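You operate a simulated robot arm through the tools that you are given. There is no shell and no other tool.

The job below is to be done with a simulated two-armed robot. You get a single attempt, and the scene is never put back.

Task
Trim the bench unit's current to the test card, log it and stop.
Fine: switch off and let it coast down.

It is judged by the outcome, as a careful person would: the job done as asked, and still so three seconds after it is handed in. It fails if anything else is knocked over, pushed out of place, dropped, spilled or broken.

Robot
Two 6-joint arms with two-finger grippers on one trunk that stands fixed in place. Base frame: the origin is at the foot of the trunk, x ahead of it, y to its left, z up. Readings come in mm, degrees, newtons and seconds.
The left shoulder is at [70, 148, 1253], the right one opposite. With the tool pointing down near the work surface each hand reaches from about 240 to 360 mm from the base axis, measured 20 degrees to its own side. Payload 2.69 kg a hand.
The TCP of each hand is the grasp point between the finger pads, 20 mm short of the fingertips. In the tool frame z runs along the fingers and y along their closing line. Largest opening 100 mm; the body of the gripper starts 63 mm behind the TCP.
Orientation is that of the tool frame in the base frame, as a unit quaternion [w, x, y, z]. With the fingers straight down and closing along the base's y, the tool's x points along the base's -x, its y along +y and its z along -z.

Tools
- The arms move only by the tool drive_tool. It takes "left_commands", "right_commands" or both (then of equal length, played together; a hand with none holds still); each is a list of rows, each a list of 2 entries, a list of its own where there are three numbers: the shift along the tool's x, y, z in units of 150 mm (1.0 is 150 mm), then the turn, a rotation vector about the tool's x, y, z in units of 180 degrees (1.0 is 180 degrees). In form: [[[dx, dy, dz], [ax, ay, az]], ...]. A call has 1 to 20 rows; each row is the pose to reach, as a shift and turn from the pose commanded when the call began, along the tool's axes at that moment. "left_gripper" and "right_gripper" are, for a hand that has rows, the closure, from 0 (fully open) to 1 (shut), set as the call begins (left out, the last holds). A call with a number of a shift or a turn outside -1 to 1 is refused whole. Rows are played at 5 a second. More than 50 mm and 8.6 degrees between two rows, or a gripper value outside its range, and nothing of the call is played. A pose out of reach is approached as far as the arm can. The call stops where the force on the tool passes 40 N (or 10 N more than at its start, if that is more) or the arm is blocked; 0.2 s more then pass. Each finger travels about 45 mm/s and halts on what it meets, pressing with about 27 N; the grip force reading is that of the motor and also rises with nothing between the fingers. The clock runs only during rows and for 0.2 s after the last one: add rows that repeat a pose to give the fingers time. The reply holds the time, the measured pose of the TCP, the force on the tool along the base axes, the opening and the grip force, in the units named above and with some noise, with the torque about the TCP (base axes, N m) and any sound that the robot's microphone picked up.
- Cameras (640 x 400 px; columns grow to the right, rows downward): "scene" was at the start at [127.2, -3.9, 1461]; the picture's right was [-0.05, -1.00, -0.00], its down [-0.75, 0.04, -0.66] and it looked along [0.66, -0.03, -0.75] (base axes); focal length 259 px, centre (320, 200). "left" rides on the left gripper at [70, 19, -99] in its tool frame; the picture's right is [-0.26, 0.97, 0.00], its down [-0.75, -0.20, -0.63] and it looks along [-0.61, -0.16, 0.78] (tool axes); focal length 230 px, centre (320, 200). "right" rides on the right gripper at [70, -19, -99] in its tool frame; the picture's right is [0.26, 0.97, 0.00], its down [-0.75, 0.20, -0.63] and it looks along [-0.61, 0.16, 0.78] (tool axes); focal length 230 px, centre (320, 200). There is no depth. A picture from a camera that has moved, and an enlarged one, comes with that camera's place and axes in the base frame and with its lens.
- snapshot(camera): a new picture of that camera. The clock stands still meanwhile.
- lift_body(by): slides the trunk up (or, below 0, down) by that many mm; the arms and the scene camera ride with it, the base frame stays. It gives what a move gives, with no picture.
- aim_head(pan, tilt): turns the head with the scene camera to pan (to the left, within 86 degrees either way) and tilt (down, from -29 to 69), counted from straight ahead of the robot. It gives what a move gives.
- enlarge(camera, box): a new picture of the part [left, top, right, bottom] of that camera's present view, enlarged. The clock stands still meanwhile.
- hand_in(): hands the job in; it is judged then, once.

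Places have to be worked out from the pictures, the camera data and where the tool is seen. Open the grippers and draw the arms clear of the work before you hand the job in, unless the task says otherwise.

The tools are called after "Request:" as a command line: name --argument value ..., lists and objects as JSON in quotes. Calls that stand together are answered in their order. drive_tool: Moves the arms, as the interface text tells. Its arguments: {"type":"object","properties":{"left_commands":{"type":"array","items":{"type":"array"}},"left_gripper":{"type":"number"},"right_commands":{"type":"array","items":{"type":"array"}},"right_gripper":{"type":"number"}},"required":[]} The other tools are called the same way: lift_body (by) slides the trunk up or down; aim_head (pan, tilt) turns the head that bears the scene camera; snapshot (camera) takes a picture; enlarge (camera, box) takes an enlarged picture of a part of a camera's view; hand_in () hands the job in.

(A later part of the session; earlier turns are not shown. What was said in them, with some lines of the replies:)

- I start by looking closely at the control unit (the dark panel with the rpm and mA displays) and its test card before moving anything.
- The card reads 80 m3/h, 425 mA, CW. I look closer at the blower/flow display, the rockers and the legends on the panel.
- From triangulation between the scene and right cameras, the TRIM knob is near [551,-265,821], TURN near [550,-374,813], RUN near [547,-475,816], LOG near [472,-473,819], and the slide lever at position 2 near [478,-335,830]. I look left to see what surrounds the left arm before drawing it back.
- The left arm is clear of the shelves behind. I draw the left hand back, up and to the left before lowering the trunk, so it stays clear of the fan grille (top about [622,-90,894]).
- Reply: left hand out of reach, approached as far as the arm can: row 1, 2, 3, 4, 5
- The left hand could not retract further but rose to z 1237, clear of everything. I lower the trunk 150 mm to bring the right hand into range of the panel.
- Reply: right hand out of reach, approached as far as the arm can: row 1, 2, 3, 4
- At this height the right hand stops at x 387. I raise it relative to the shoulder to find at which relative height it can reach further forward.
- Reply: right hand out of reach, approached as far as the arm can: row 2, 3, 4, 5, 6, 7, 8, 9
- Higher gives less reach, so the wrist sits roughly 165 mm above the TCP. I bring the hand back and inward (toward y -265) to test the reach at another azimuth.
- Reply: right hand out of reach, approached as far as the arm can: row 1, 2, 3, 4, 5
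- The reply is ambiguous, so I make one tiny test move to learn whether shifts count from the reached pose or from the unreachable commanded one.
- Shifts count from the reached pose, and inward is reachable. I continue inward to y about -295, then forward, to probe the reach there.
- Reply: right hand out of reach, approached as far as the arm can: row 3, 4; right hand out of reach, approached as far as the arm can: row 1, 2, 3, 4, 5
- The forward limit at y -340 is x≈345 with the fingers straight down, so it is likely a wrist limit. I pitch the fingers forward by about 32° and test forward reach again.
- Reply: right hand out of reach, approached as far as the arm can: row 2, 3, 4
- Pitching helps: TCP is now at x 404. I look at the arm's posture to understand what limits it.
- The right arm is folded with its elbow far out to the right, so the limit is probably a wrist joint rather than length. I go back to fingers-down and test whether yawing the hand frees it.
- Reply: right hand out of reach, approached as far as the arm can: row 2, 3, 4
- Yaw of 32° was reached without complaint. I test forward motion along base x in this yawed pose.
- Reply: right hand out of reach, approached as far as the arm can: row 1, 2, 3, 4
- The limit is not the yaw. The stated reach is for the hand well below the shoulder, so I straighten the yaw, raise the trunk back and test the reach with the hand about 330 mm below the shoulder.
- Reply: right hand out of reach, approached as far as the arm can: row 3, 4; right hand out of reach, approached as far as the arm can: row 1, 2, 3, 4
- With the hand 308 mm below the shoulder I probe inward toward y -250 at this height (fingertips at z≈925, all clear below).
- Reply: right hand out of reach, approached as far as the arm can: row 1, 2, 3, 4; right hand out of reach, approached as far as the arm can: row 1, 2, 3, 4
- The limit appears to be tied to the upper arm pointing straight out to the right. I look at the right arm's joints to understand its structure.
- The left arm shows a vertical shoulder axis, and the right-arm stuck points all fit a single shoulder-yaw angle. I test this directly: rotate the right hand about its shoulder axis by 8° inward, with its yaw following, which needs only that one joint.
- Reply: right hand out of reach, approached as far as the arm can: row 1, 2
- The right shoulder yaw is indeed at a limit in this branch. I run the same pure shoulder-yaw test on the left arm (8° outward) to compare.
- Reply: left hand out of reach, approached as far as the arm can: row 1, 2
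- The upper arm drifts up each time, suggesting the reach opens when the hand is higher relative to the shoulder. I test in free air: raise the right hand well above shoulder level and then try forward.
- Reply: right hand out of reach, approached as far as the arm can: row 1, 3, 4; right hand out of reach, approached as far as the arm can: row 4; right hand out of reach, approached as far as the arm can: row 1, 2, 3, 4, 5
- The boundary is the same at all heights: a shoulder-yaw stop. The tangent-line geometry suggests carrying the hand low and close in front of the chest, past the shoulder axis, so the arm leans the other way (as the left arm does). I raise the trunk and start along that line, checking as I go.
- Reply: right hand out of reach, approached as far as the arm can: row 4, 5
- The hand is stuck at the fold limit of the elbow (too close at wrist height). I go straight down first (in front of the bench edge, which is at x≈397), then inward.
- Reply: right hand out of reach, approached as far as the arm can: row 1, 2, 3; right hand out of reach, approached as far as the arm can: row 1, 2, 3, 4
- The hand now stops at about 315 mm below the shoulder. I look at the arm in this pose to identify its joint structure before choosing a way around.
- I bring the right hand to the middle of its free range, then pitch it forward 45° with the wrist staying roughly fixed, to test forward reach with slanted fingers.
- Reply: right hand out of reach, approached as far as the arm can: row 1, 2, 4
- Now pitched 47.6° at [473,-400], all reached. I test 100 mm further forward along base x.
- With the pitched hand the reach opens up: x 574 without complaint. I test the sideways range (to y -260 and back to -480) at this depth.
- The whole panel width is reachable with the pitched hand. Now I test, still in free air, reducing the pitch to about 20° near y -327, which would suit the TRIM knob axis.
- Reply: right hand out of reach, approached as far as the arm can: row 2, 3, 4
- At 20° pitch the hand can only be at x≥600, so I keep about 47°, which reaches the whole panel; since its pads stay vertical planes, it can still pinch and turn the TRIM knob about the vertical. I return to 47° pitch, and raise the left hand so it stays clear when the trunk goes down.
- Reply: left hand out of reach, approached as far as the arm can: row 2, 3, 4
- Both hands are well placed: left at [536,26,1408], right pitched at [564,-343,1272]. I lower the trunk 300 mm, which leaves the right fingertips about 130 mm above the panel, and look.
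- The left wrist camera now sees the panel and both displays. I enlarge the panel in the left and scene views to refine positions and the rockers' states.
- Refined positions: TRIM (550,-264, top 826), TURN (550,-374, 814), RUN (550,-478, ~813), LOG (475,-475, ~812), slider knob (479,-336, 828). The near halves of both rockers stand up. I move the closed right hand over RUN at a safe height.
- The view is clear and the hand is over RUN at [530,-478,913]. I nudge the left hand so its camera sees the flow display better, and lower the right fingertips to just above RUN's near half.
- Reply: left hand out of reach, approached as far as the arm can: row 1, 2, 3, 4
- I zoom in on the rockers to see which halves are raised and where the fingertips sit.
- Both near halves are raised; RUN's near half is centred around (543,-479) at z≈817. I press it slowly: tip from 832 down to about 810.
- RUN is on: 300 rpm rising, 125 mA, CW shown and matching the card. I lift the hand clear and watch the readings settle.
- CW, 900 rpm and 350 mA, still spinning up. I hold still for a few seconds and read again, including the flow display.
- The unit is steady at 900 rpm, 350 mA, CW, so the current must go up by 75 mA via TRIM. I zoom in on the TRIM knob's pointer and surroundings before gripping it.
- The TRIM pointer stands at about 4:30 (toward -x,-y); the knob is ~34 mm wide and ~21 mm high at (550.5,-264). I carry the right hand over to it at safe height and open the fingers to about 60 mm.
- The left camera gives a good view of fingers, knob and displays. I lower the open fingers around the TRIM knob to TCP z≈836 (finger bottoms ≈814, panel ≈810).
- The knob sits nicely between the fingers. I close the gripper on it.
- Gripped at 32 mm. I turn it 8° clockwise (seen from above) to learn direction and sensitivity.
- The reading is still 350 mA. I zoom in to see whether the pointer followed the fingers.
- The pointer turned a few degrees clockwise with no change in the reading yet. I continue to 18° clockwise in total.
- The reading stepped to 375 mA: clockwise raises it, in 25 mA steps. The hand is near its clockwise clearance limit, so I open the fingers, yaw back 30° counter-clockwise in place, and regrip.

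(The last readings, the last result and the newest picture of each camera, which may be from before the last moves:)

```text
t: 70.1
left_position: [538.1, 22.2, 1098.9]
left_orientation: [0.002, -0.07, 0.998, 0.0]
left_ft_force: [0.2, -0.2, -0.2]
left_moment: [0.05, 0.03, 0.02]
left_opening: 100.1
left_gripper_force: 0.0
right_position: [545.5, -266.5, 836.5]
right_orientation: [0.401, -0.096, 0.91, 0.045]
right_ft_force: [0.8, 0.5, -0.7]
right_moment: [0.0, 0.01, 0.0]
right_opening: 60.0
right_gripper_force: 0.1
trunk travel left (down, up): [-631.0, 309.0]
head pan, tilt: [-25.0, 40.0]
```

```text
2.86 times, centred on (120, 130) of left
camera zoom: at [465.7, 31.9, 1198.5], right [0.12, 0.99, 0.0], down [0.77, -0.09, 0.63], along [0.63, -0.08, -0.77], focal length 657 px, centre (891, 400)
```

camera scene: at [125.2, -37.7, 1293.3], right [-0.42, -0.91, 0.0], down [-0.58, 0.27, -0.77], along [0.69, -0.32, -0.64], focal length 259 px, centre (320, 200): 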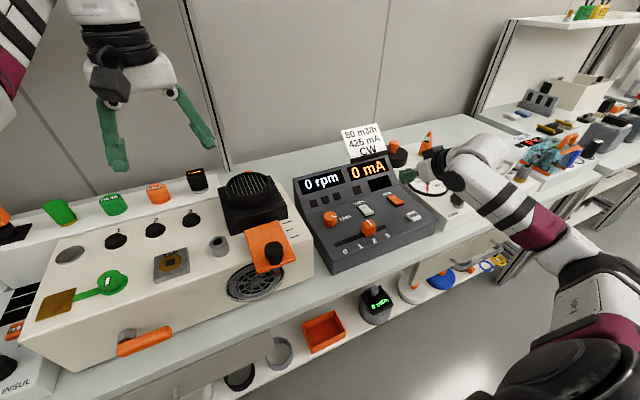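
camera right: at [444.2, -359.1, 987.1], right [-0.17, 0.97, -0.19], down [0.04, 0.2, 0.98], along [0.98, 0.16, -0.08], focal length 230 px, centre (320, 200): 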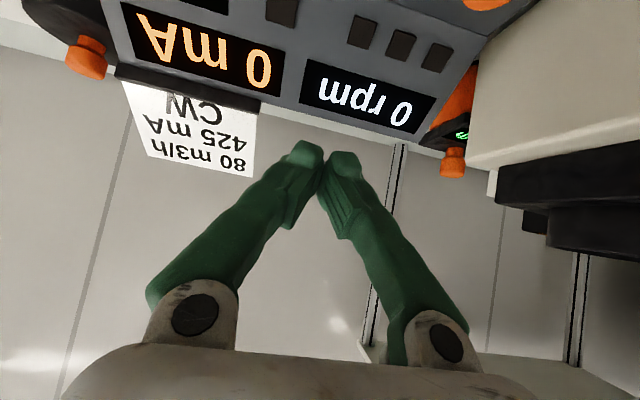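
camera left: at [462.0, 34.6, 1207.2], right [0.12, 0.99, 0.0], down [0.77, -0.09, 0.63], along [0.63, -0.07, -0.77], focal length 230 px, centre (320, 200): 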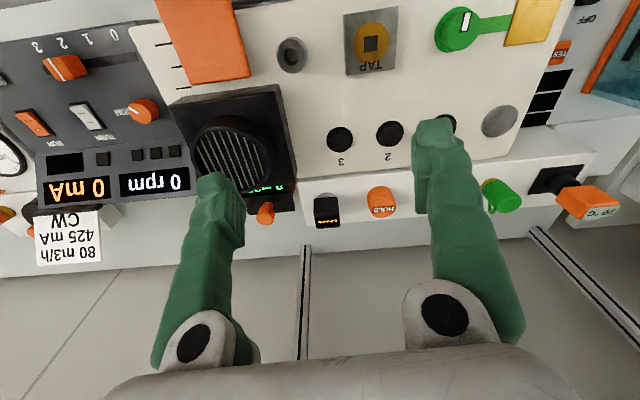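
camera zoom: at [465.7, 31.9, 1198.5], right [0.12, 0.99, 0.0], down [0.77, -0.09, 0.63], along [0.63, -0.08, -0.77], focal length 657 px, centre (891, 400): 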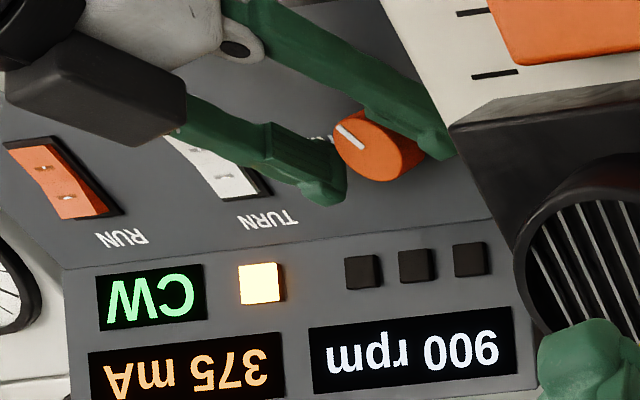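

The knob kept 375 mA. I regrip and turn 12° clockwise.

Request:
drive_tool --right_commands '[[[0, 0, 0], [0, 0, 0]], [[0, 0, 0], [0, 0, 0]], [[0, 0, 0], [0, 0, 0]], [[0, 0, 0], [0, 0, 0]]]' --right_gripper 1

Request:
drive_tool --right_commands '[[[0, 0.002, 0], [0.0164, 0, 0.015]], [[0, 0.004, 0], [0.0328, 0, 0.03]], [[0, 0.006, 0], [0.0492, 0, 0.045]], [[0, 0.006, 0], [0.0492, 0, 0.045]], [[0, 0.006, 0], [0.0492, 0, 0.045]], [[0, 0.006, 0], [0.0492, 0, 0.045]]]'

Request:
enlarge --camera "left" --box '[20, 60, 220, 200]'

Request:
enlarge --camera "left" --box '[100, 85, 190, 145]'

```text
t: 71.1
left_position: [538.5, 22.6, 1100.1]
left_orientation: [0.002, -0.07, 0.998, 0.0]
left_ft_force: [-0.1, 0.0, -0.3]
left_moment: [0.0, 0.04, -0.01]
left_opening: 100.1
left_gripper_force: 0.0
right_position: [545.9, -264.4, 837.1]
right_orientation: [0.402, -0.096, 0.91, 0.044]
right_ft_force: [1.7, -3.5, 0.8]
right_moment: [0.0, -0.01, -0.03]
right_opening: 32.2
right_gripper_force: 45.3
trunk travel left (down, up): [-631.0, 309.0]
head pan, tilt: [-25.0, 40.0]
```

```text
t: 72.5
left_position: [539.2, 22.9, 1099.2]
left_orientation: [0.002, -0.07, 0.998, 0.0]
left_ft_force: [0.5, 0.0, -0.7]
left_moment: [0.01, -0.02, -0.02]
left_opening: 100.0
left_gripper_force: 0.0
right_position: [544.7, -264.7, 837.5]
right_orientation: [0.402, 0.0, 0.916, 0.001]
right_ft_force: [3.5, -4.4, 1.2]
right_moment: [0.02, -0.01, -0.05]
right_opening: 31.7
right_gripper_force: 44.9
trunk travel left (down, up): [-631.0, 309.0]
head pan, tilt: [-25.0, 40.0]
```

```text
2.86 times, centred on (120, 130) of left
camera zoom: at [466.5, 32.2, 1198.1], right [0.12, 0.99, 0.0], down [0.77, -0.09, 0.63], along [0.63, -0.08, -0.77], focal length 657 px, centre (891, 400)
```

zoom: 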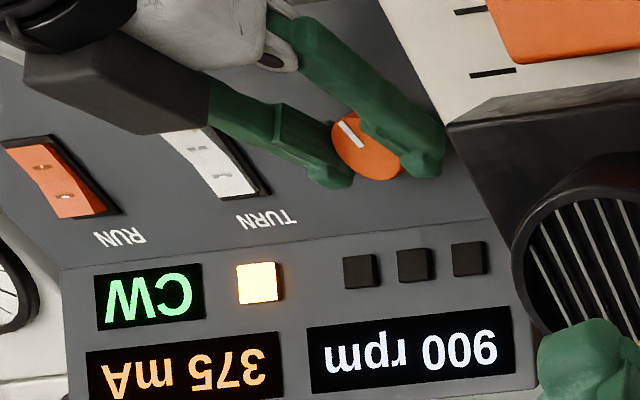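

```text
6.67 times, centred on (145, 115) of left
camera zoom: at [466.5, 32.2, 1198.1], right [0.12, 0.99, 0.0], down [0.77, -0.09, 0.63], along [0.63, -0.08, -0.77], focal length 1534 px, centre (1487, 767)
```

zoom: 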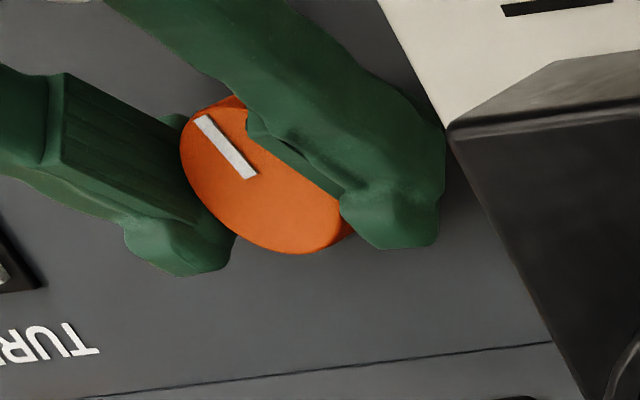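

Pointer has moved further (still 375 mA). I continue 14° clockwise.

Request:
drive_tool --right_commands '[[[0, 0.002, 0], [0.0191, 0, 0.0175]], [[0, 0.004, 0], [0.0382, 0, 0.035]], [[0, 0.006, 0], [0.0574, 0, 0.0524]], [[0, 0.006, 0], [0.0574, 0, 0.0524]], [[0, 0.006, 0], [0.0574, 0, 0.0524]], [[0, 0.006, 0], [0.0574, 0, 0.0524]]]'

Request:
enlarge --camera "left" --box '[20, 60, 220, 200]'

Request:
enlarge --camera "left" --box '[100, 85, 190, 145]'

```text
t: 73.9
left_position: [538.4, 23.6, 1100.4]
left_orientation: [0.002, -0.07, 0.998, 0.0]
left_ft_force: [0.1, -0.4, -0.4]
left_moment: [0.01, 0.01, 0.0]
left_opening: 100.0
left_gripper_force: 0.0
right_position: [545.0, -263.5, 836.5]
right_orientation: [0.4, 0.112, 0.908, -0.048]
right_ft_force: [2.5, -1.4, -0.3]
right_moment: [0.08, -0.04, -0.02]
right_opening: 31.9
right_gripper_force: 44.8
trunk travel left (down, up): [-631.0, 309.0]
head pan, tilt: [-25.0, 40.0]
```

```text
2.86 times, centred on (120, 130) of left
camera zoom: at [466.6, 32.8, 1198.0], right [0.12, 0.99, 0.0], down [0.77, -0.09, 0.63], along [0.63, -0.08, -0.77], focal length 657 px, centre (891, 400)
```

zoom: 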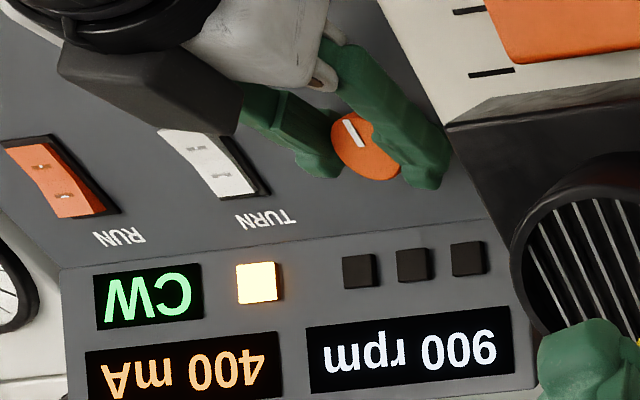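

```text
6.67 times, centred on (145, 115) of left
camera zoom: at [466.6, 32.8, 1198.0], right [0.12, 0.99, 0.0], down [0.77, -0.09, 0.63], along [0.63, -0.08, -0.77], focal length 1534 px, centre (1487, 767)
```

zoom: 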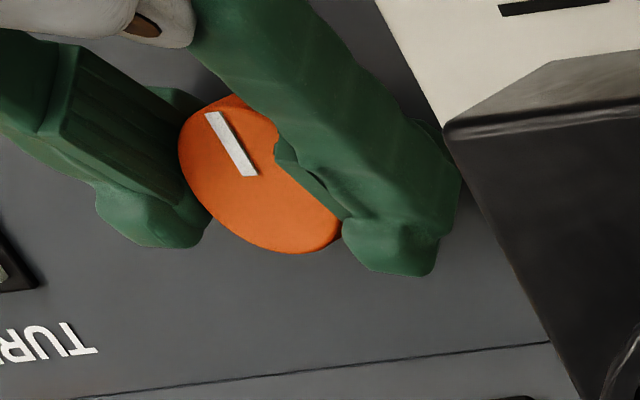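

400 mA now. I regrip again (open, yaw back 26°, close) and turn further clockwise.

Request:
drive_tool --right_commands '[[[0, 0, 0], [0, 0, 0]], [[0, 0, 0], [0, 0, 0]], [[0, 0, 0], [0, 0, 0]], [[0, -0.004, 0], [-0.0267, 0, -0.0243]], [[0, -0.008, 0], [-0.0533, 0, -0.0487]], [[0, -0.012, 0], [-0.08, 0, -0.073]], [[0, -0.016, 0], [-0.1066, 0, -0.0973]]]' --right_gripper 0.4

Request:
drive_tool --right_commands '[[[0, 0, 0], [0, 0, 0]], [[0, 0, 0], [0, 0, 0]], [[0, 0, 0], [0, 0, 0]], [[0, 0, 0], [0, 0, 0]]]' --right_gripper 1

Request:
drive_tool --right_commands '[[[0, 0.002, 0], [0.0191, 0, 0.0175]], [[0, 0.004, 0], [0.0382, 0, 0.035]], [[0, 0.006, 0], [0.0574, 0, 0.0524]], [[0, 0.006, 0], [0.0574, 0, 0.0524]], [[0, 0.006, 0], [0.0574, 0, 0.0524]], [[0, 0.006, 0], [0.0574, 0, 0.0524]]]'

Request:
enlarge --camera "left" --box '[20, 60, 220, 200]'

Request:
enlarge --camera "left" --box '[100, 85, 190, 145]'

```text
t: 75.5
left_position: [539.3, 22.0, 1100.2]
left_orientation: [0.001, -0.069, 0.998, 0.0]
left_ft_force: [0.0, -0.5, 0.2]
left_moment: [0.01, -0.01, 0.01]
left_opening: 99.7
left_gripper_force: 0.1
right_position: [545.5, -265.5, 836.6]
right_orientation: [0.401, -0.096, 0.91, 0.044]
right_ft_force: [0.0, -1.0, -0.5]
right_moment: [0.0, 0.01, 0.02]
right_opening: 60.0
right_gripper_force: 0.1
trunk travel left (down, up): [-631.0, 309.0]
head pan, tilt: [-25.0, 40.0]
```

```text
t: 76.5
left_position: [537.9, 23.7, 1100.7]
left_orientation: [0.001, -0.07, 0.998, 0.0]
left_ft_force: [-0.1, -1.0, 0.4]
left_moment: [-0.01, -0.01, -0.01]
left_opening: 100.1
left_gripper_force: 0.2
right_position: [544.3, -266.0, 836.6]
right_orientation: [0.401, -0.095, 0.91, 0.043]
right_ft_force: [0.7, -3.0, 0.7]
right_moment: [-0.2, -0.01, -0.06]
right_opening: 31.9
right_gripper_force: 44.9
trunk travel left (down, up): [-631.0, 309.0]
head pan, tilt: [-25.0, 40.0]
```

```text
t: 77.9
left_position: [537.6, 23.8, 1099.6]
left_orientation: [0.002, -0.069, 0.998, 0.0]
left_ft_force: [-0.3, 0.3, -0.5]
left_moment: [-0.05, 0.01, -0.01]
left_opening: 100.0
left_gripper_force: 0.0
right_position: [544.8, -265.6, 837.0]
right_orientation: [0.404, 0.016, 0.915, -0.006]
right_ft_force: [-3.2, 0.7, -2.7]
right_moment: [-0.13, 0.15, 0.03]
right_opening: 32.1
right_gripper_force: 45.1
trunk travel left (down, up): [-631.0, 309.0]
head pan, tilt: [-25.0, 40.0]
```

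```text
2.86 times, centred on (120, 130) of left
camera zoom: at [465.5, 33.2, 1198.5], right [0.12, 0.99, 0.0], down [0.77, -0.09, 0.63], along [0.63, -0.08, -0.77], focal length 657 px, centre (891, 400)
```

zoom: 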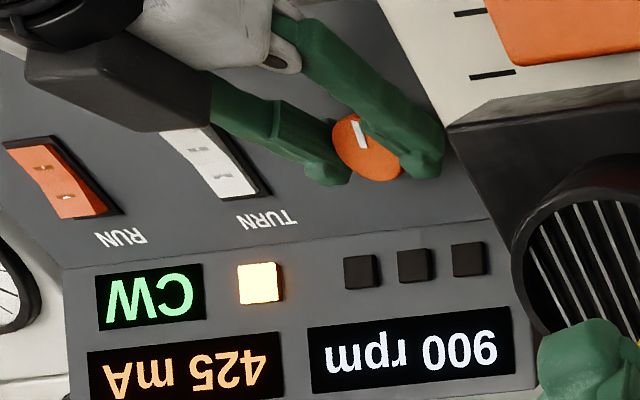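

```text
6.67 times, centred on (145, 115) of left
camera zoom: at [465.5, 33.2, 1198.5], right [0.12, 0.99, 0.0], down [0.77, -0.09, 0.63], along [0.63, -0.08, -0.77], focal length 1534 px, centre (1487, 767)
```

zoom: 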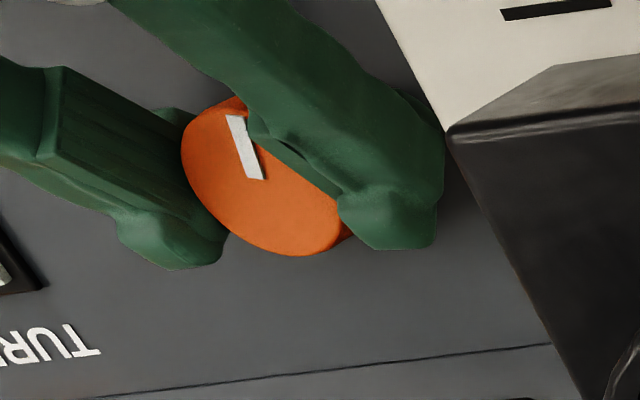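

425 mA at a pointer angle close to the middle of its step by my estimate. I open the fingers, lift straight up and re-check the reading.

Request:
drive_tool --right_commands '[[[0, 0, 0], [0, 0, 0]], [[0, 0, 0], [0, 0, 0]], [[0, 0, 0], [0, 0, 0]], [[-0.1, 0, -0.09], [0, 0, 0]], [[-0.22, 0, -0.2], [0, 0, 0]], [[-0.344, 0, -0.315], [0, 0, 0]], [[-0.344, 0, -0.315], [0, 0, 0]]]' --right_gripper 0.4

Request:
enlarge --camera "left" --box '[20, 60, 220, 200]'

Request:
enlarge --camera "left" --box '[100, 85, 190, 145]'

```text
t: 79.5
left_position: [538.0, 23.1, 1099.8]
left_orientation: [0.002, -0.07, 0.998, -0.001]
left_ft_force: [-1.0, 0.0, -0.1]
left_moment: [0.01, -0.05, -0.02]
left_opening: 99.9
left_gripper_force: 0.0
right_position: [546.8, -266.4, 907.8]
right_orientation: [0.403, 0.016, 0.915, -0.006]
right_ft_force: [0.5, -0.7, -0.4]
right_moment: [0.0, 0.03, -0.01]
right_opening: 60.0
right_gripper_force: 0.0
trunk travel left (down, up): [-631.0, 309.0]
head pan, tilt: [-25.0, 40.0]
```

```text
2.86 times, centred on (120, 130) of left
camera zoom: at [465.8, 33.0, 1198.4], right [0.12, 0.99, 0.0], down [0.77, -0.09, 0.63], along [0.63, -0.08, -0.77], focal length 657 px, centre (891, 400)
```

zoom: 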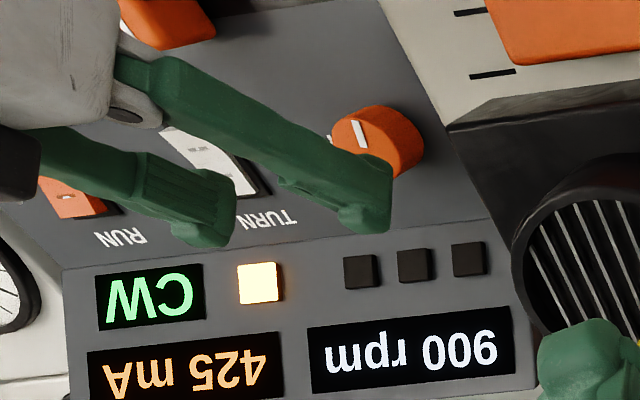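

```text
6.67 times, centred on (145, 115) of left
camera zoom: at [465.8, 33.0, 1198.4], right [0.12, 0.99, 0.0], down [0.77, -0.09, 0.63], along [0.63, -0.08, -0.77], focal length 1534 px, centre (1487, 767)
```

zoom: 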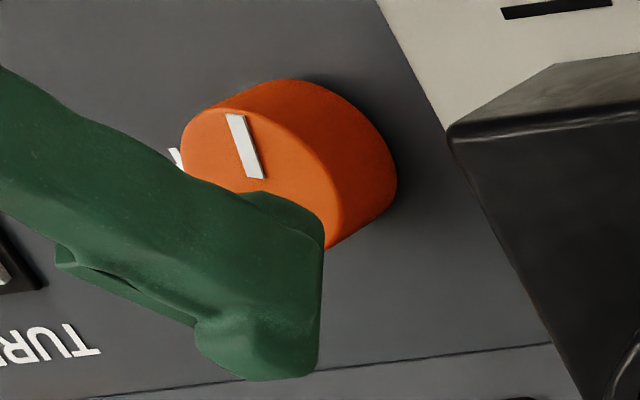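

425 mA holds after release, CW, 900 rpm. I close the fingers and carry the hand to above the LOG button (≈[475.5,-477], top ≈815).

Request:
drive_tool --right_commands '[[[0.06, -0.233, -0.066], [0, 0, 0]], [[0.12, -0.467, -0.131], [0, 0, 0]], [[0.18, -0.7, -0.197], [0, 0, 0]]]' --right_gripper 1

Request:
drive_tool --right_commands '[[[0.06, -0.233, -0.066], [0, 0, 0]], [[0.12, -0.467, -0.131], [0, 0, 0]], [[0.175, -0.71, -0.192], [0, 0, 0]], [[0.25, -0.71, -0.12], [0, 0, 0]], [[0.347, -0.71, -0.034], [0, 0, 0]]]'

Request:
enlarge --camera "scene" --box '[290, 140, 450, 270]'

Request:
enlarge --camera "left" --box '[0, 40, 200, 210]'

```text
t: 80.3
left_position: [536.9, 21.1, 1100.2]
left_orientation: [0.003, -0.07, 0.998, 0.0]
left_ft_force: [1.1, 0.3, 0.5]
left_moment: [0.0, -0.03, 0.0]
left_opening: 99.9
left_gripper_force: 0.1
right_position: [499.7, -370.1, 907.1]
right_orientation: [0.404, 0.017, 0.915, -0.005]
right_ft_force: [-0.3, -0.4, -0.3]
right_moment: [0.0, -0.01, -0.02]
right_opening: 0.3
right_gripper_force: 8.4
trunk travel left (down, up): [-631.0, 309.0]
head pan, tilt: [-25.0, 40.0]
```

```text
t: 81.5
left_position: [537.3, 23.0, 1100.1]
left_orientation: [0.003, -0.07, 0.998, 0.0]
left_ft_force: [0.1, 0.7, -0.2]
left_moment: [0.03, -0.01, -0.01]
left_opening: 100.0
left_gripper_force: 0.0
right_position: [457.8, -475.6, 870.8]
right_orientation: [0.403, 0.015, 0.915, -0.005]
right_ft_force: [-0.4, 0.5, 0.1]
right_moment: [0.01, 0.01, 0.02]
right_opening: 0.3
right_gripper_force: 27.3
trunk travel left (down, up): [-631.0, 309.0]
head pan, tilt: [-25.0, 40.0]
```

```text
3.08 times, centred on (370, 205) of scene
camera zoom: at [126.2, -36.9, 1293.2], right [-0.42, -0.91, 0.0], down [-0.58, 0.27, -0.77], along [0.69, -0.32, -0.64], focal length 796 px, centre (166, 185)
```

zoom: 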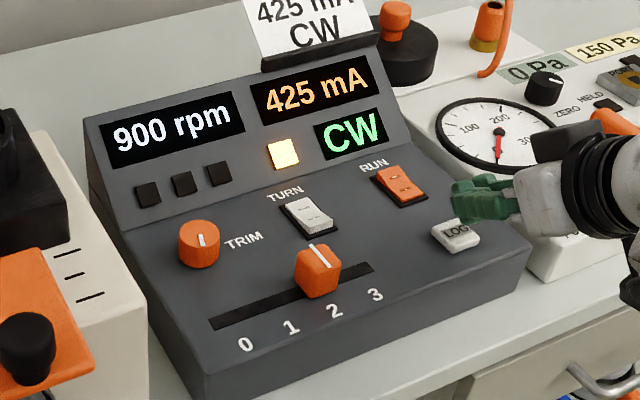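

```text
2.35 times, centred on (100, 125) of left
camera zoom: at [466.0, 32.4, 1198.3], right [0.12, 0.99, 0.0], down [0.77, -0.09, 0.63], along [0.63, -0.08, -0.77], focal length 541 px, centre (838, 376)
```

zoom: 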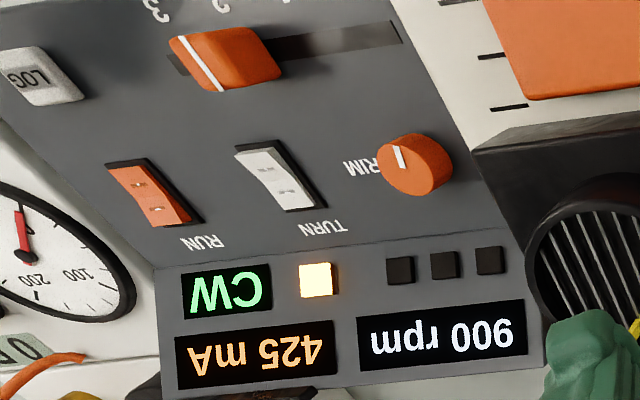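

Fingers hover near LOG; TCP needs 11 mm more x. I press down slowly onto LOG, to a tip height of about 811.

Request:
drive_tool --right_commands '[[[0.0244, -0.005, 0.1215], [0, 0, 0]], [[0.0982, -0.005, 0.1889], [0, 0, 0]], [[0.113, -0.005, 0.2024], [0, 0, 0]], [[0.1228, -0.005, 0.2114], [0, 0, 0]], [[0.1326, -0.005, 0.2203], [0, 0, 0]]]'

Request:
enlarge --camera "left" --box '[0, 40, 200, 210]'

Request:
enlarge --camera "scene" --box '[290, 140, 450, 270]'

```text
t: 82.7
left_position: [538.2, 23.7, 1100.5]
left_orientation: [0.002, -0.07, 0.998, 0.0]
left_ft_force: [-0.1, 0.2, 0.7]
left_moment: [-0.02, -0.02, -0.02]
left_opening: 100.1
left_gripper_force: 0.1
right_position: [468.2, -475.1, 835.9]
right_orientation: [0.403, 0.015, 0.915, -0.006]
right_ft_force: [0.0, 0.3, 4.4]
right_moment: [0.03, 0.0, 0.04]
right_opening: 6.0
right_gripper_force: 29.6
trunk travel left (down, up): [-631.0, 309.0]
head pan, tilt: [-25.0, 40.0]
heard: click
```

```text
2.35 times, centred on (100, 125) of left
camera zoom: at [465.2, 33.6, 1198.7], right [0.12, 0.99, 0.0], down [0.77, -0.09, 0.63], along [0.63, -0.08, -0.77], focal length 541 px, centre (838, 376)
```

zoom: 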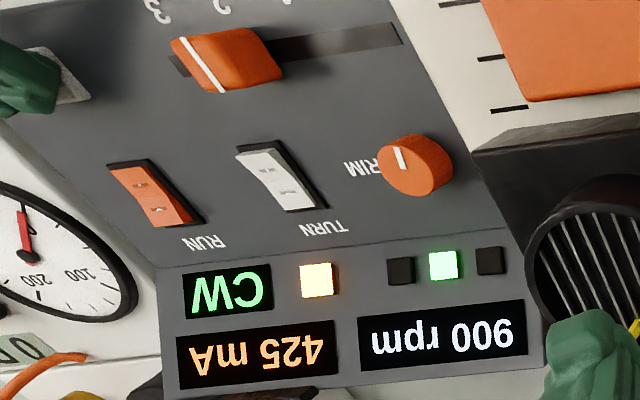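

```text
3.08 times, centred on (370, 205) of scene
camera zoom: at [125.3, -35.5, 1293.4], right [-0.42, -0.91, 0.0], down [-0.58, 0.27, -0.77], along [0.69, -0.32, -0.64], focal length 796 px, centre (166, 185)
```

zoom: 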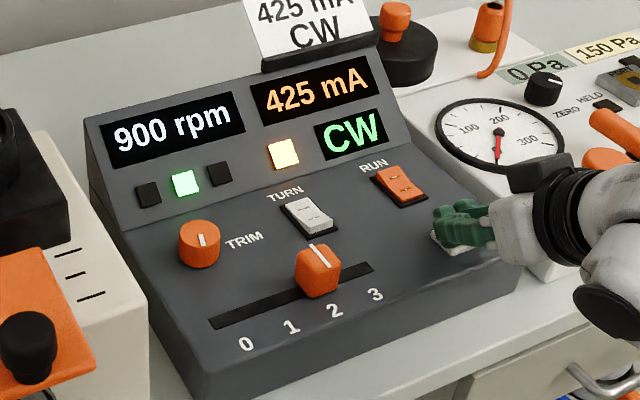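

A click, and the middle lamp turned green: the value is logged at 425 mA. I lift off LOG and look at RUN's present tilt before switching off.

Request:
drive_tool --right_commands '[[[-0.08, 0, -0.073], [0, 0, 0]], [[-0.197, 0, -0.18], [0, 0, 0]], [[-0.3, 0, -0.27], [0, 0, 0]]]'

Request:
enlarge --camera "left" --box '[0, 80, 120, 170]'

Request:
enlarge --camera "scene" --box '[350, 175, 440, 235]'

```text
t: 83.5
left_position: [537.4, 25.0, 1100.2]
left_orientation: [0.001, -0.07, 0.998, -0.001]
left_ft_force: [-0.2, 1.0, 0.4]
left_moment: [-0.01, 0.0, 0.02]
left_opening: 99.9
left_gripper_force: 0.1
right_position: [469.8, -474.5, 894.8]
right_orientation: [0.402, 0.017, 0.915, -0.007]
right_ft_force: [-0.1, 0.0, 0.4]
right_moment: [0.01, -0.04, -0.02]
right_opening: 0.1
right_gripper_force: 29.6
trunk travel left (down, up): [-631.0, 309.0]
head pan, tilt: [-25.0, 40.0]
```

```text
4.44 times, centred on (60, 125) of left
camera zoom: at [465.7, 33.5, 1198.4], right [0.12, 0.99, 0.0], down [0.77, -0.09, 0.63], along [0.63, -0.08, -0.77], focal length 1022 px, centre (1476, 533)
```

zoom: 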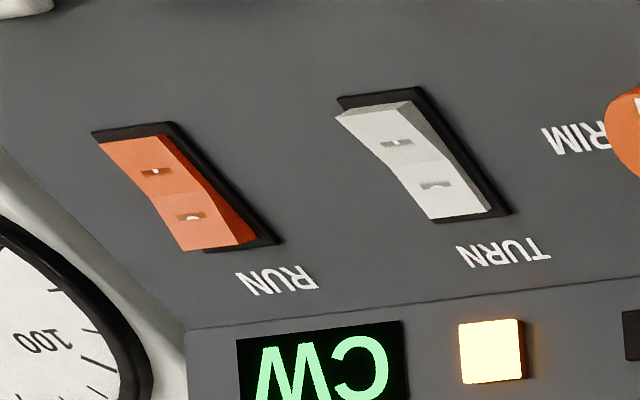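

```text
6.67 times, centred on (395, 205) of scene
camera zoom: at [125.8, -35.6, 1293.2], right [-0.42, -0.91, 0.0], down [-0.58, 0.27, -0.77], along [0.69, -0.32, -0.64], focal length 1725 px, centre (-180, 167)
```

zoom: 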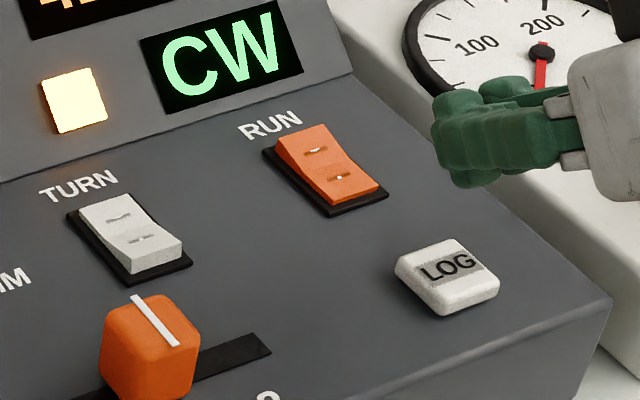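

RUN's far half is now the raised one (far mark ≈[561,-479,815.5]). I move over it.

Request:
drive_tool --right_commands '[[[-0.1977, -0.005, 0.2165], [0, 0, 0]], [[-0.3954, -0.01, 0.433], [0, 0, 0]], [[-0.32, -0.01, 0.5], [0, 0, 0]], [[-0.248, -0.01, 0.568], [0, 0, 0]]]'

Request:
enlarge --camera "left" --box '[0, 80, 120, 170]'

Request:
enlarge --camera "scene" --box '[350, 175, 440, 235]'

```text
t: 84.5
left_position: [539.6, 22.9, 1100.0]
left_orientation: [0.001, -0.069, 0.998, -0.001]
left_ft_force: [0.2, 0.4, -0.6]
left_moment: [0.02, 0.0, -0.02]
left_opening: 100.2
left_gripper_force: 0.0
right_position: [559.6, -479.2, 865.0]
right_orientation: [0.402, 0.016, 0.915, -0.006]
right_ft_force: [0.0, -0.3, 0.3]
right_moment: [0.0, 0.03, 0.04]
right_opening: 0.2
right_gripper_force: 29.8
trunk travel left (down, up): [-631.0, 309.0]
head pan, tilt: [-25.0, 40.0]
```

```text
4.44 times, centred on (60, 125) of left
camera zoom: at [466.4, 32.1, 1198.1], right [0.12, 0.99, 0.0], down [0.77, -0.09, 0.63], along [0.63, -0.08, -0.77], focal length 1022 px, centre (1476, 533)
```

zoom: 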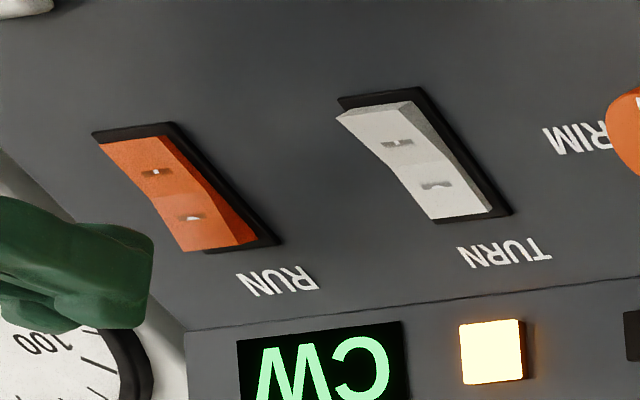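

```text
6.67 times, centred on (395, 205) of scene
camera zoom: at [126.6, -36.8, 1293.1], right [-0.42, -0.91, 0.0], down [-0.58, 0.27, -0.77], along [0.69, -0.32, -0.64], focal length 1725 px, centre (-180, 167)
```

zoom: 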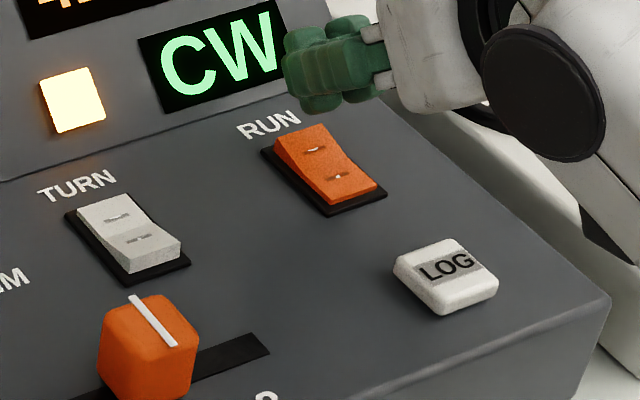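

The fingertips hover over the raised far half. I press down slowly to switch RUN off.

Request:
drive_tool --right_commands '[[[0.059, 0, 0.0539], [0, 0, 0]], [[0.1082, 0, 0.0988], [0, 0, 0]], [[0.123, 0, 0.1123], [0, 0, 0]], [[0.1328, 0, 0.1213], [0, 0, 0]], [[0.1427, 0, 0.1303], [0, 0, 0]], [[0.1525, 0, 0.1393], [0, 0, 0]]]'

Request:
enlarge --camera "left" --box '[0, 40, 200, 210]'

Request:
enlarge --camera "scene" --box '[290, 140, 450, 270]'

```text
t: 85.9
left_position: [536.6, 24.0, 1100.4]
left_orientation: [0.004, -0.07, 0.998, -0.001]
left_ft_force: [0.3, -0.1, 0.3]
left_moment: [0.0, 0.02, 0.0]
left_opening: 100.0
left_gripper_force: 0.1
right_position: [557.8, -478.5, 837.1]
right_orientation: [0.406, 0.016, 0.914, -0.008]
right_ft_force: [1.5, -1.9, 9.9]
right_moment: [-0.05, -0.02, 0.03]
right_opening: 5.9
right_gripper_force: 29.4
trunk travel left (down, up): [-631.0, 309.0]
head pan, tilt: [-25.0, 40.0]
```

```text
2.35 times, centred on (100, 125) of left
camera zoom: at [464.2, 33.9, 1199.2], right [0.12, 0.99, 0.0], down [0.77, -0.09, 0.63], along [0.63, -0.08, -0.77], focal length 541 px, centre (838, 376)
```

zoom: 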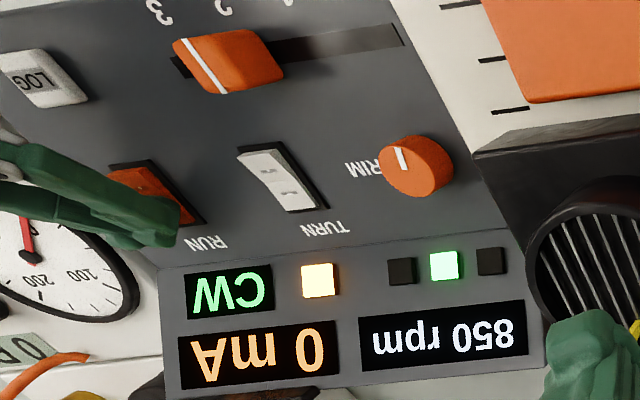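

```text
3.08 times, centred on (370, 205) of scene
camera zoom: at [124.2, -35.1, 1293.6], right [-0.42, -0.91, 0.0], down [-0.58, 0.27, -0.77], along [0.7, -0.32, -0.64], focal length 796 px, centre (166, 185)
```

zoom: 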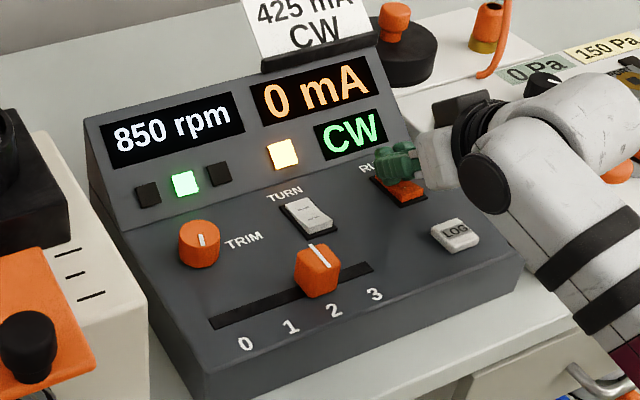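

RUN is off: 0 mA, 850 rpm and coasting down, with the log lamp still green. I lift the hand clear.

Request:
drive_tool --right_commands '[[[-0.06, 0, -0.055], [0, 0, 0]], [[-0.197, 0, -0.18], [0, 0, 0]], [[-0.344, 0, -0.315], [0, 0, 0]], [[-0.492, 0, -0.449], [0, 0, 0]], [[-0.64, 0, -0.584], [0, 0, 0]]]'

Request:
drive_tool --right_commands '[[[0.15, 0, -0.16], [0, 0, 0]], [[0.3, 0, -0.33], [0, 0, 0]], [[0.45, 0, -0.49], [0, 0, 0]], [[0.45, 0, -0.49], [0, 0, 0]], [[0.45, 0, -0.49], [0, 0, 0]], [[0.45, 0, -0.49], [0, 0, 0]], [[0.45, 0, -0.49], [0, 0, 0]], [[0.45, 0, -0.49], [0, 0, 0]], [[0.45, 0, -0.49], [0, 0, 0]], [[0.45, 0, -0.49], [0, 0, 0]], [[0.45, 0, -0.49], [0, 0, 0]], [[0.45, 0, -0.49], [0, 0, 0]], [[0.45, 0, -0.49], [0, 0, 0]]]' --right_gripper 0

Request:
enlarge --camera "scene" --box '[290, 140, 450, 270]'

Request:
snapshot --camera "left"

```text
t: 87.1
left_position: [538.1, 23.9, 1100.0]
left_orientation: [0.002, -0.07, 0.998, -0.001]
left_ft_force: [-0.5, 0.4, 0.3]
left_moment: [-0.01, 0.03, 0.02]
left_opening: 100.0
left_gripper_force: 0.1
right_position: [557.9, -477.2, 963.9]
right_orientation: [0.404, 0.015, 0.915, -0.006]
right_ft_force: [0.7, 0.1, 0.3]
right_moment: [-0.02, 0.01, -0.01]
right_opening: 0.0
right_gripper_force: 30.1
trunk travel left (down, up): [-631.0, 309.0]
head pan, tilt: [-25.0, 40.0]
```

```text
t: 89.9
left_position: [538.8, 22.3, 1099.6]
left_orientation: [0.002, -0.069, 0.998, 0.001]
left_ft_force: [-0.8, -1.4, -0.4]
left_moment: [0.02, 0.0, -0.01]
left_opening: 99.9
left_gripper_force: 0.1
right_position: [480.8, -474.8, 948.7]
right_orientation: [0.402, 0.016, 0.915, -0.006]
right_ft_force: [-0.4, 0.5, -0.2]
right_moment: [-0.04, 0.02, -0.01]
right_opening: 100.1
right_gripper_force: 0.1
right hand out of reach, approached as far as the arm can: row 3, 4, 5, 6, 7, 8, 9, 10, 11, 12, 13
trunk travel left (down, up): [-631.0, 309.0]
head pan, tilt: [-25.0, 40.0]
```

```text
3.08 times, centred on (370, 205) of scene
camera zoom: at [126.1, -36.7, 1293.2], right [-0.42, -0.91, 0.0], down [-0.58, 0.27, -0.77], along [0.69, -0.32, -0.64], focal length 796 px, centre (166, 185)
```

zoom: 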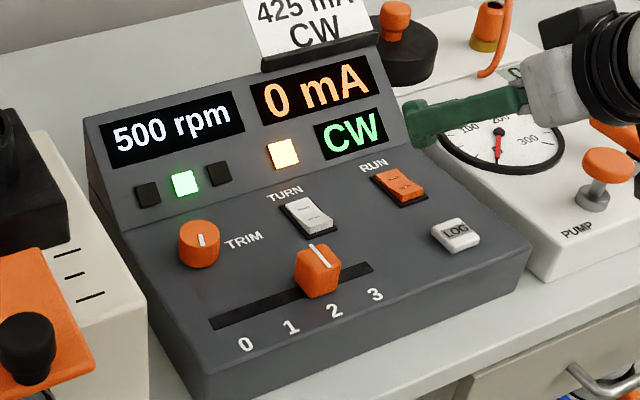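

```text
taken
camera left: at [465.9, 32.6, 1198.3], right [0.12, 0.99, 0.0], down [0.77, -0.09, 0.63], along [0.63, -0.08, -0.77], focal length 230 px, centre (320, 200)
```

left: 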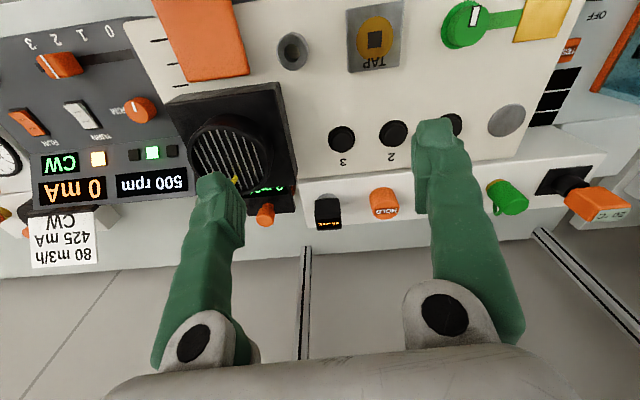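

It is coasting: 500 rpm with 0 mA. I raise the trunk to draw both arms well clear while it runs down, then wait.

Request:
lift_body --by 150

Request:
drive_tool --right_commands '[[[0, 0, 0], [0, 0, 0]], [[0, 0, 0], [0, 0, 0]], [[0, 0, 0], [0, 0, 0]], [[0, 0, 0], [0, 0, 0]], [[0, 0, 0], [0, 0, 0]], [[0, 0, 0], [0, 0, 0]], [[0, 0, 0], [0, 0, 0]], [[0, 0, 0], [0, 0, 0]], [[0, 0, 0], [0, 0, 0]], [[0, 0, 0], [0, 0, 0]], [[0, 0, 0], [0, 0, 0]], [[0, 0, 0], [0, 0, 0]], [[0, 0, 0], [0, 0, 0]], [[0, 0, 0], [0, 0, 0]], [[0, 0, 0], [0, 0, 0]], [[0, 0, 0], [0, 0, 0]], [[0, 0, 0], [0, 0, 0]], [[0, 0, 0], [0, 0, 0]], [[0, 0, 0], [0, 0, 0]], [[0, 0, 0], [0, 0, 0]]]'

Request:
snapshot --camera "scene"

Request:
enlarge --camera "scene" --box '[270, 180, 470, 330]'

```text
t: 91.7
left_position: [539.3, 23.7, 1250.3]
left_orientation: [0.002, -0.07, 0.998, 0.0]
left_ft_force: [0.0, 0.0, -0.4]
left_moment: [0.03, 0.02, 0.02]
left_opening: 100.0
left_gripper_force: 0.1
right_position: [479.8, -473.8, 1099.2]
right_orientation: [0.403, 0.016, 0.915, -0.006]
right_ft_force: [0.2, 1.0, -0.7]
right_moment: [0.04, -0.04, -0.02]
right_opening: 99.9
right_gripper_force: 0.1
trunk travel left (down, up): [-781.0, 159.0]
head pan, tilt: [-25.0, 40.0]
```

```text
t: 95.9
left_position: [537.7, 23.4, 1249.6]
left_orientation: [0.001, -0.069, 0.998, 0.0]
left_ft_force: [0.1, -0.2, -0.3]
left_moment: [0.01, -0.05, -0.03]
left_opening: 99.9
left_gripper_force: 0.2
right_position: [479.7, -472.5, 1099.9]
right_orientation: [0.403, 0.016, 0.915, -0.005]
right_ft_force: [-0.1, 0.1, 0.0]
right_moment: [0.03, -0.01, -0.01]
right_opening: 99.8
right_gripper_force: 0.0
trunk travel left (down, up): [-781.0, 159.0]
head pan, tilt: [-25.0, 40.0]
```

```text
taken
camera scene: at [126.0, -36.2, 1443.2], right [-0.42, -0.91, 0.0], down [-0.58, 0.27, -0.77], along [0.69, -0.32, -0.64], focal length 259 px, centre (320, 200)
```

scene: 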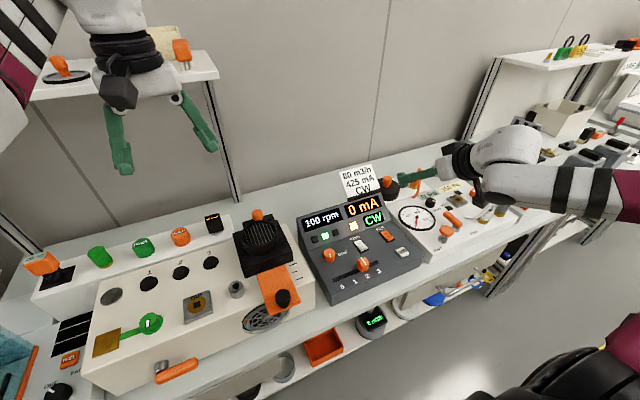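

```text
2.67 times, centred on (370, 255) of scene
camera zoom: at [126.0, -36.2, 1443.2], right [-0.42, -0.91, 0.0], down [-0.58, 0.27, -0.77], along [0.69, -0.32, -0.64], focal length 690 px, centre (187, 53)
```

zoom: 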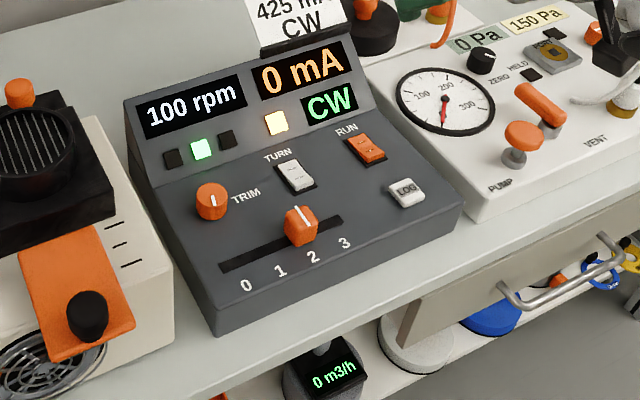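

Down to 100 rpm, arms clear, nothing else moved. I wait a little longer for standstill.

Request:
drive_tool --right_commands '[[[0, 0, 0], [0, 0, 0]], [[0, 0, 0], [0, 0, 0]], [[0, 0, 0], [0, 0, 0]], [[0, 0, 0], [0, 0, 0]], [[0, 0, 0], [0, 0, 0]], [[0, 0, 0], [0, 0, 0]], [[0, 0, 0], [0, 0, 0]], [[0, 0, 0], [0, 0, 0]], [[0, 0, 0], [0, 0, 0]], [[0, 0, 0], [0, 0, 0]], [[0, 0, 0], [0, 0, 0]], [[0, 0, 0], [0, 0, 0]], [[0, 0, 0], [0, 0, 0]], [[0, 0, 0], [0, 0, 0]], [[0, 0, 0], [0, 0, 0]], [[0, 0, 0], [0, 0, 0]], [[0, 0, 0], [0, 0, 0]], [[0, 0, 0], [0, 0, 0]], [[0, 0, 0], [0, 0, 0]], [[0, 0, 0], [0, 0, 0]]]'

Request:
enlarge --camera "scene" --box '[270, 180, 470, 330]'

Request:
snapshot --camera "left"

```text
t: 100.1
left_position: [537.5, 23.4, 1249.9]
left_orientation: [0.002, -0.07, 0.998, 0.0]
left_ft_force: [-0.4, 0.2, -0.1]
left_moment: [-0.01, 0.0, -0.02]
left_opening: 99.6
left_gripper_force: 0.1
right_position: [481.3, -474.4, 1098.3]
right_orientation: [0.403, 0.016, 0.915, -0.006]
right_ft_force: [-0.2, 0.5, -0.2]
right_moment: [-0.01, -0.04, -0.03]
right_opening: 99.9
right_gripper_force: 0.1
trunk travel left (down, up): [-781.0, 159.0]
head pan, tilt: [-25.0, 40.0]
```

```text
2.67 times, centred on (370, 255) of scene
camera zoom: at [126.0, -36.2, 1443.2], right [-0.42, -0.91, 0.0], down [-0.58, 0.27, -0.77], along [0.69, -0.32, -0.64], focal length 690 px, centre (187, 53)
```

zoom: 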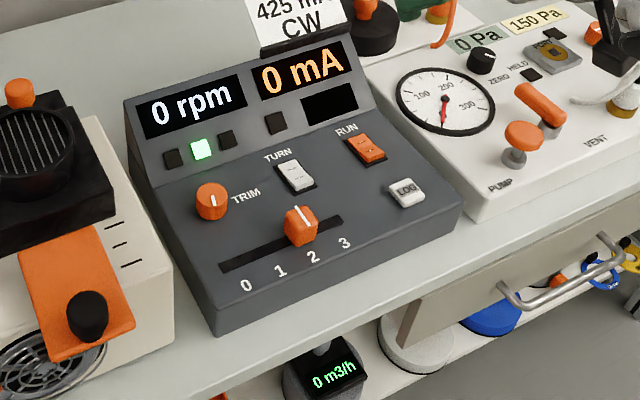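

```text
taken
camera left: at [465.8, 32.9, 1348.4], right [0.12, 0.99, 0.0], down [0.77, -0.09, 0.63], along [0.63, -0.08, -0.77], focal length 230 px, centre (320, 200)
```

left: 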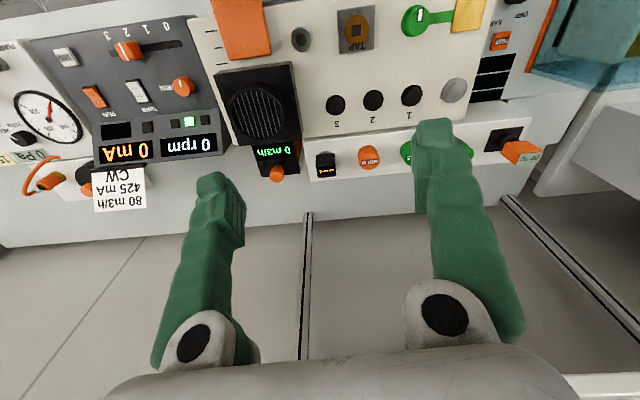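

The unit has come to rest: it reads 0 rpm and 0 mA, the running lamp is off and the log lamp is green. RUN is off, the trim is left where it logged 425 mA CW, both grippers are open and the arms are clear. I hand the job in.

Request:
hand_in

```text
The job is handed in.
```

I trimmed the bench unit to 425 mA running clockwise, as the test card asks, then logged it and switched it off. It coasted down to 0 rpm and 0 mA before I handed the job in.

- **Trim:** the unit started at 350 mA and 900 rpm. Turning TRIM clockwise raised the reading in 25 mA steps to 425 mA, and it held after I let go of the knob. The direction was already CW.
- **Log:** pressing LOG gave a click, and the middle of the three lamps turned green. It was still lit at the end.
- **Flow:** the card also lists 80 m3/h, but you asked only for the current, so I left the damper and the speed slider (at 2) alone. The flow display behind the grille read 0 m3/h whenever I could read it, including with the fan at 900 rpm, so I can't confirm that figure.

Nothing else on the bench looked moved in the last pictures. Both grippers are open and the arms are clear.
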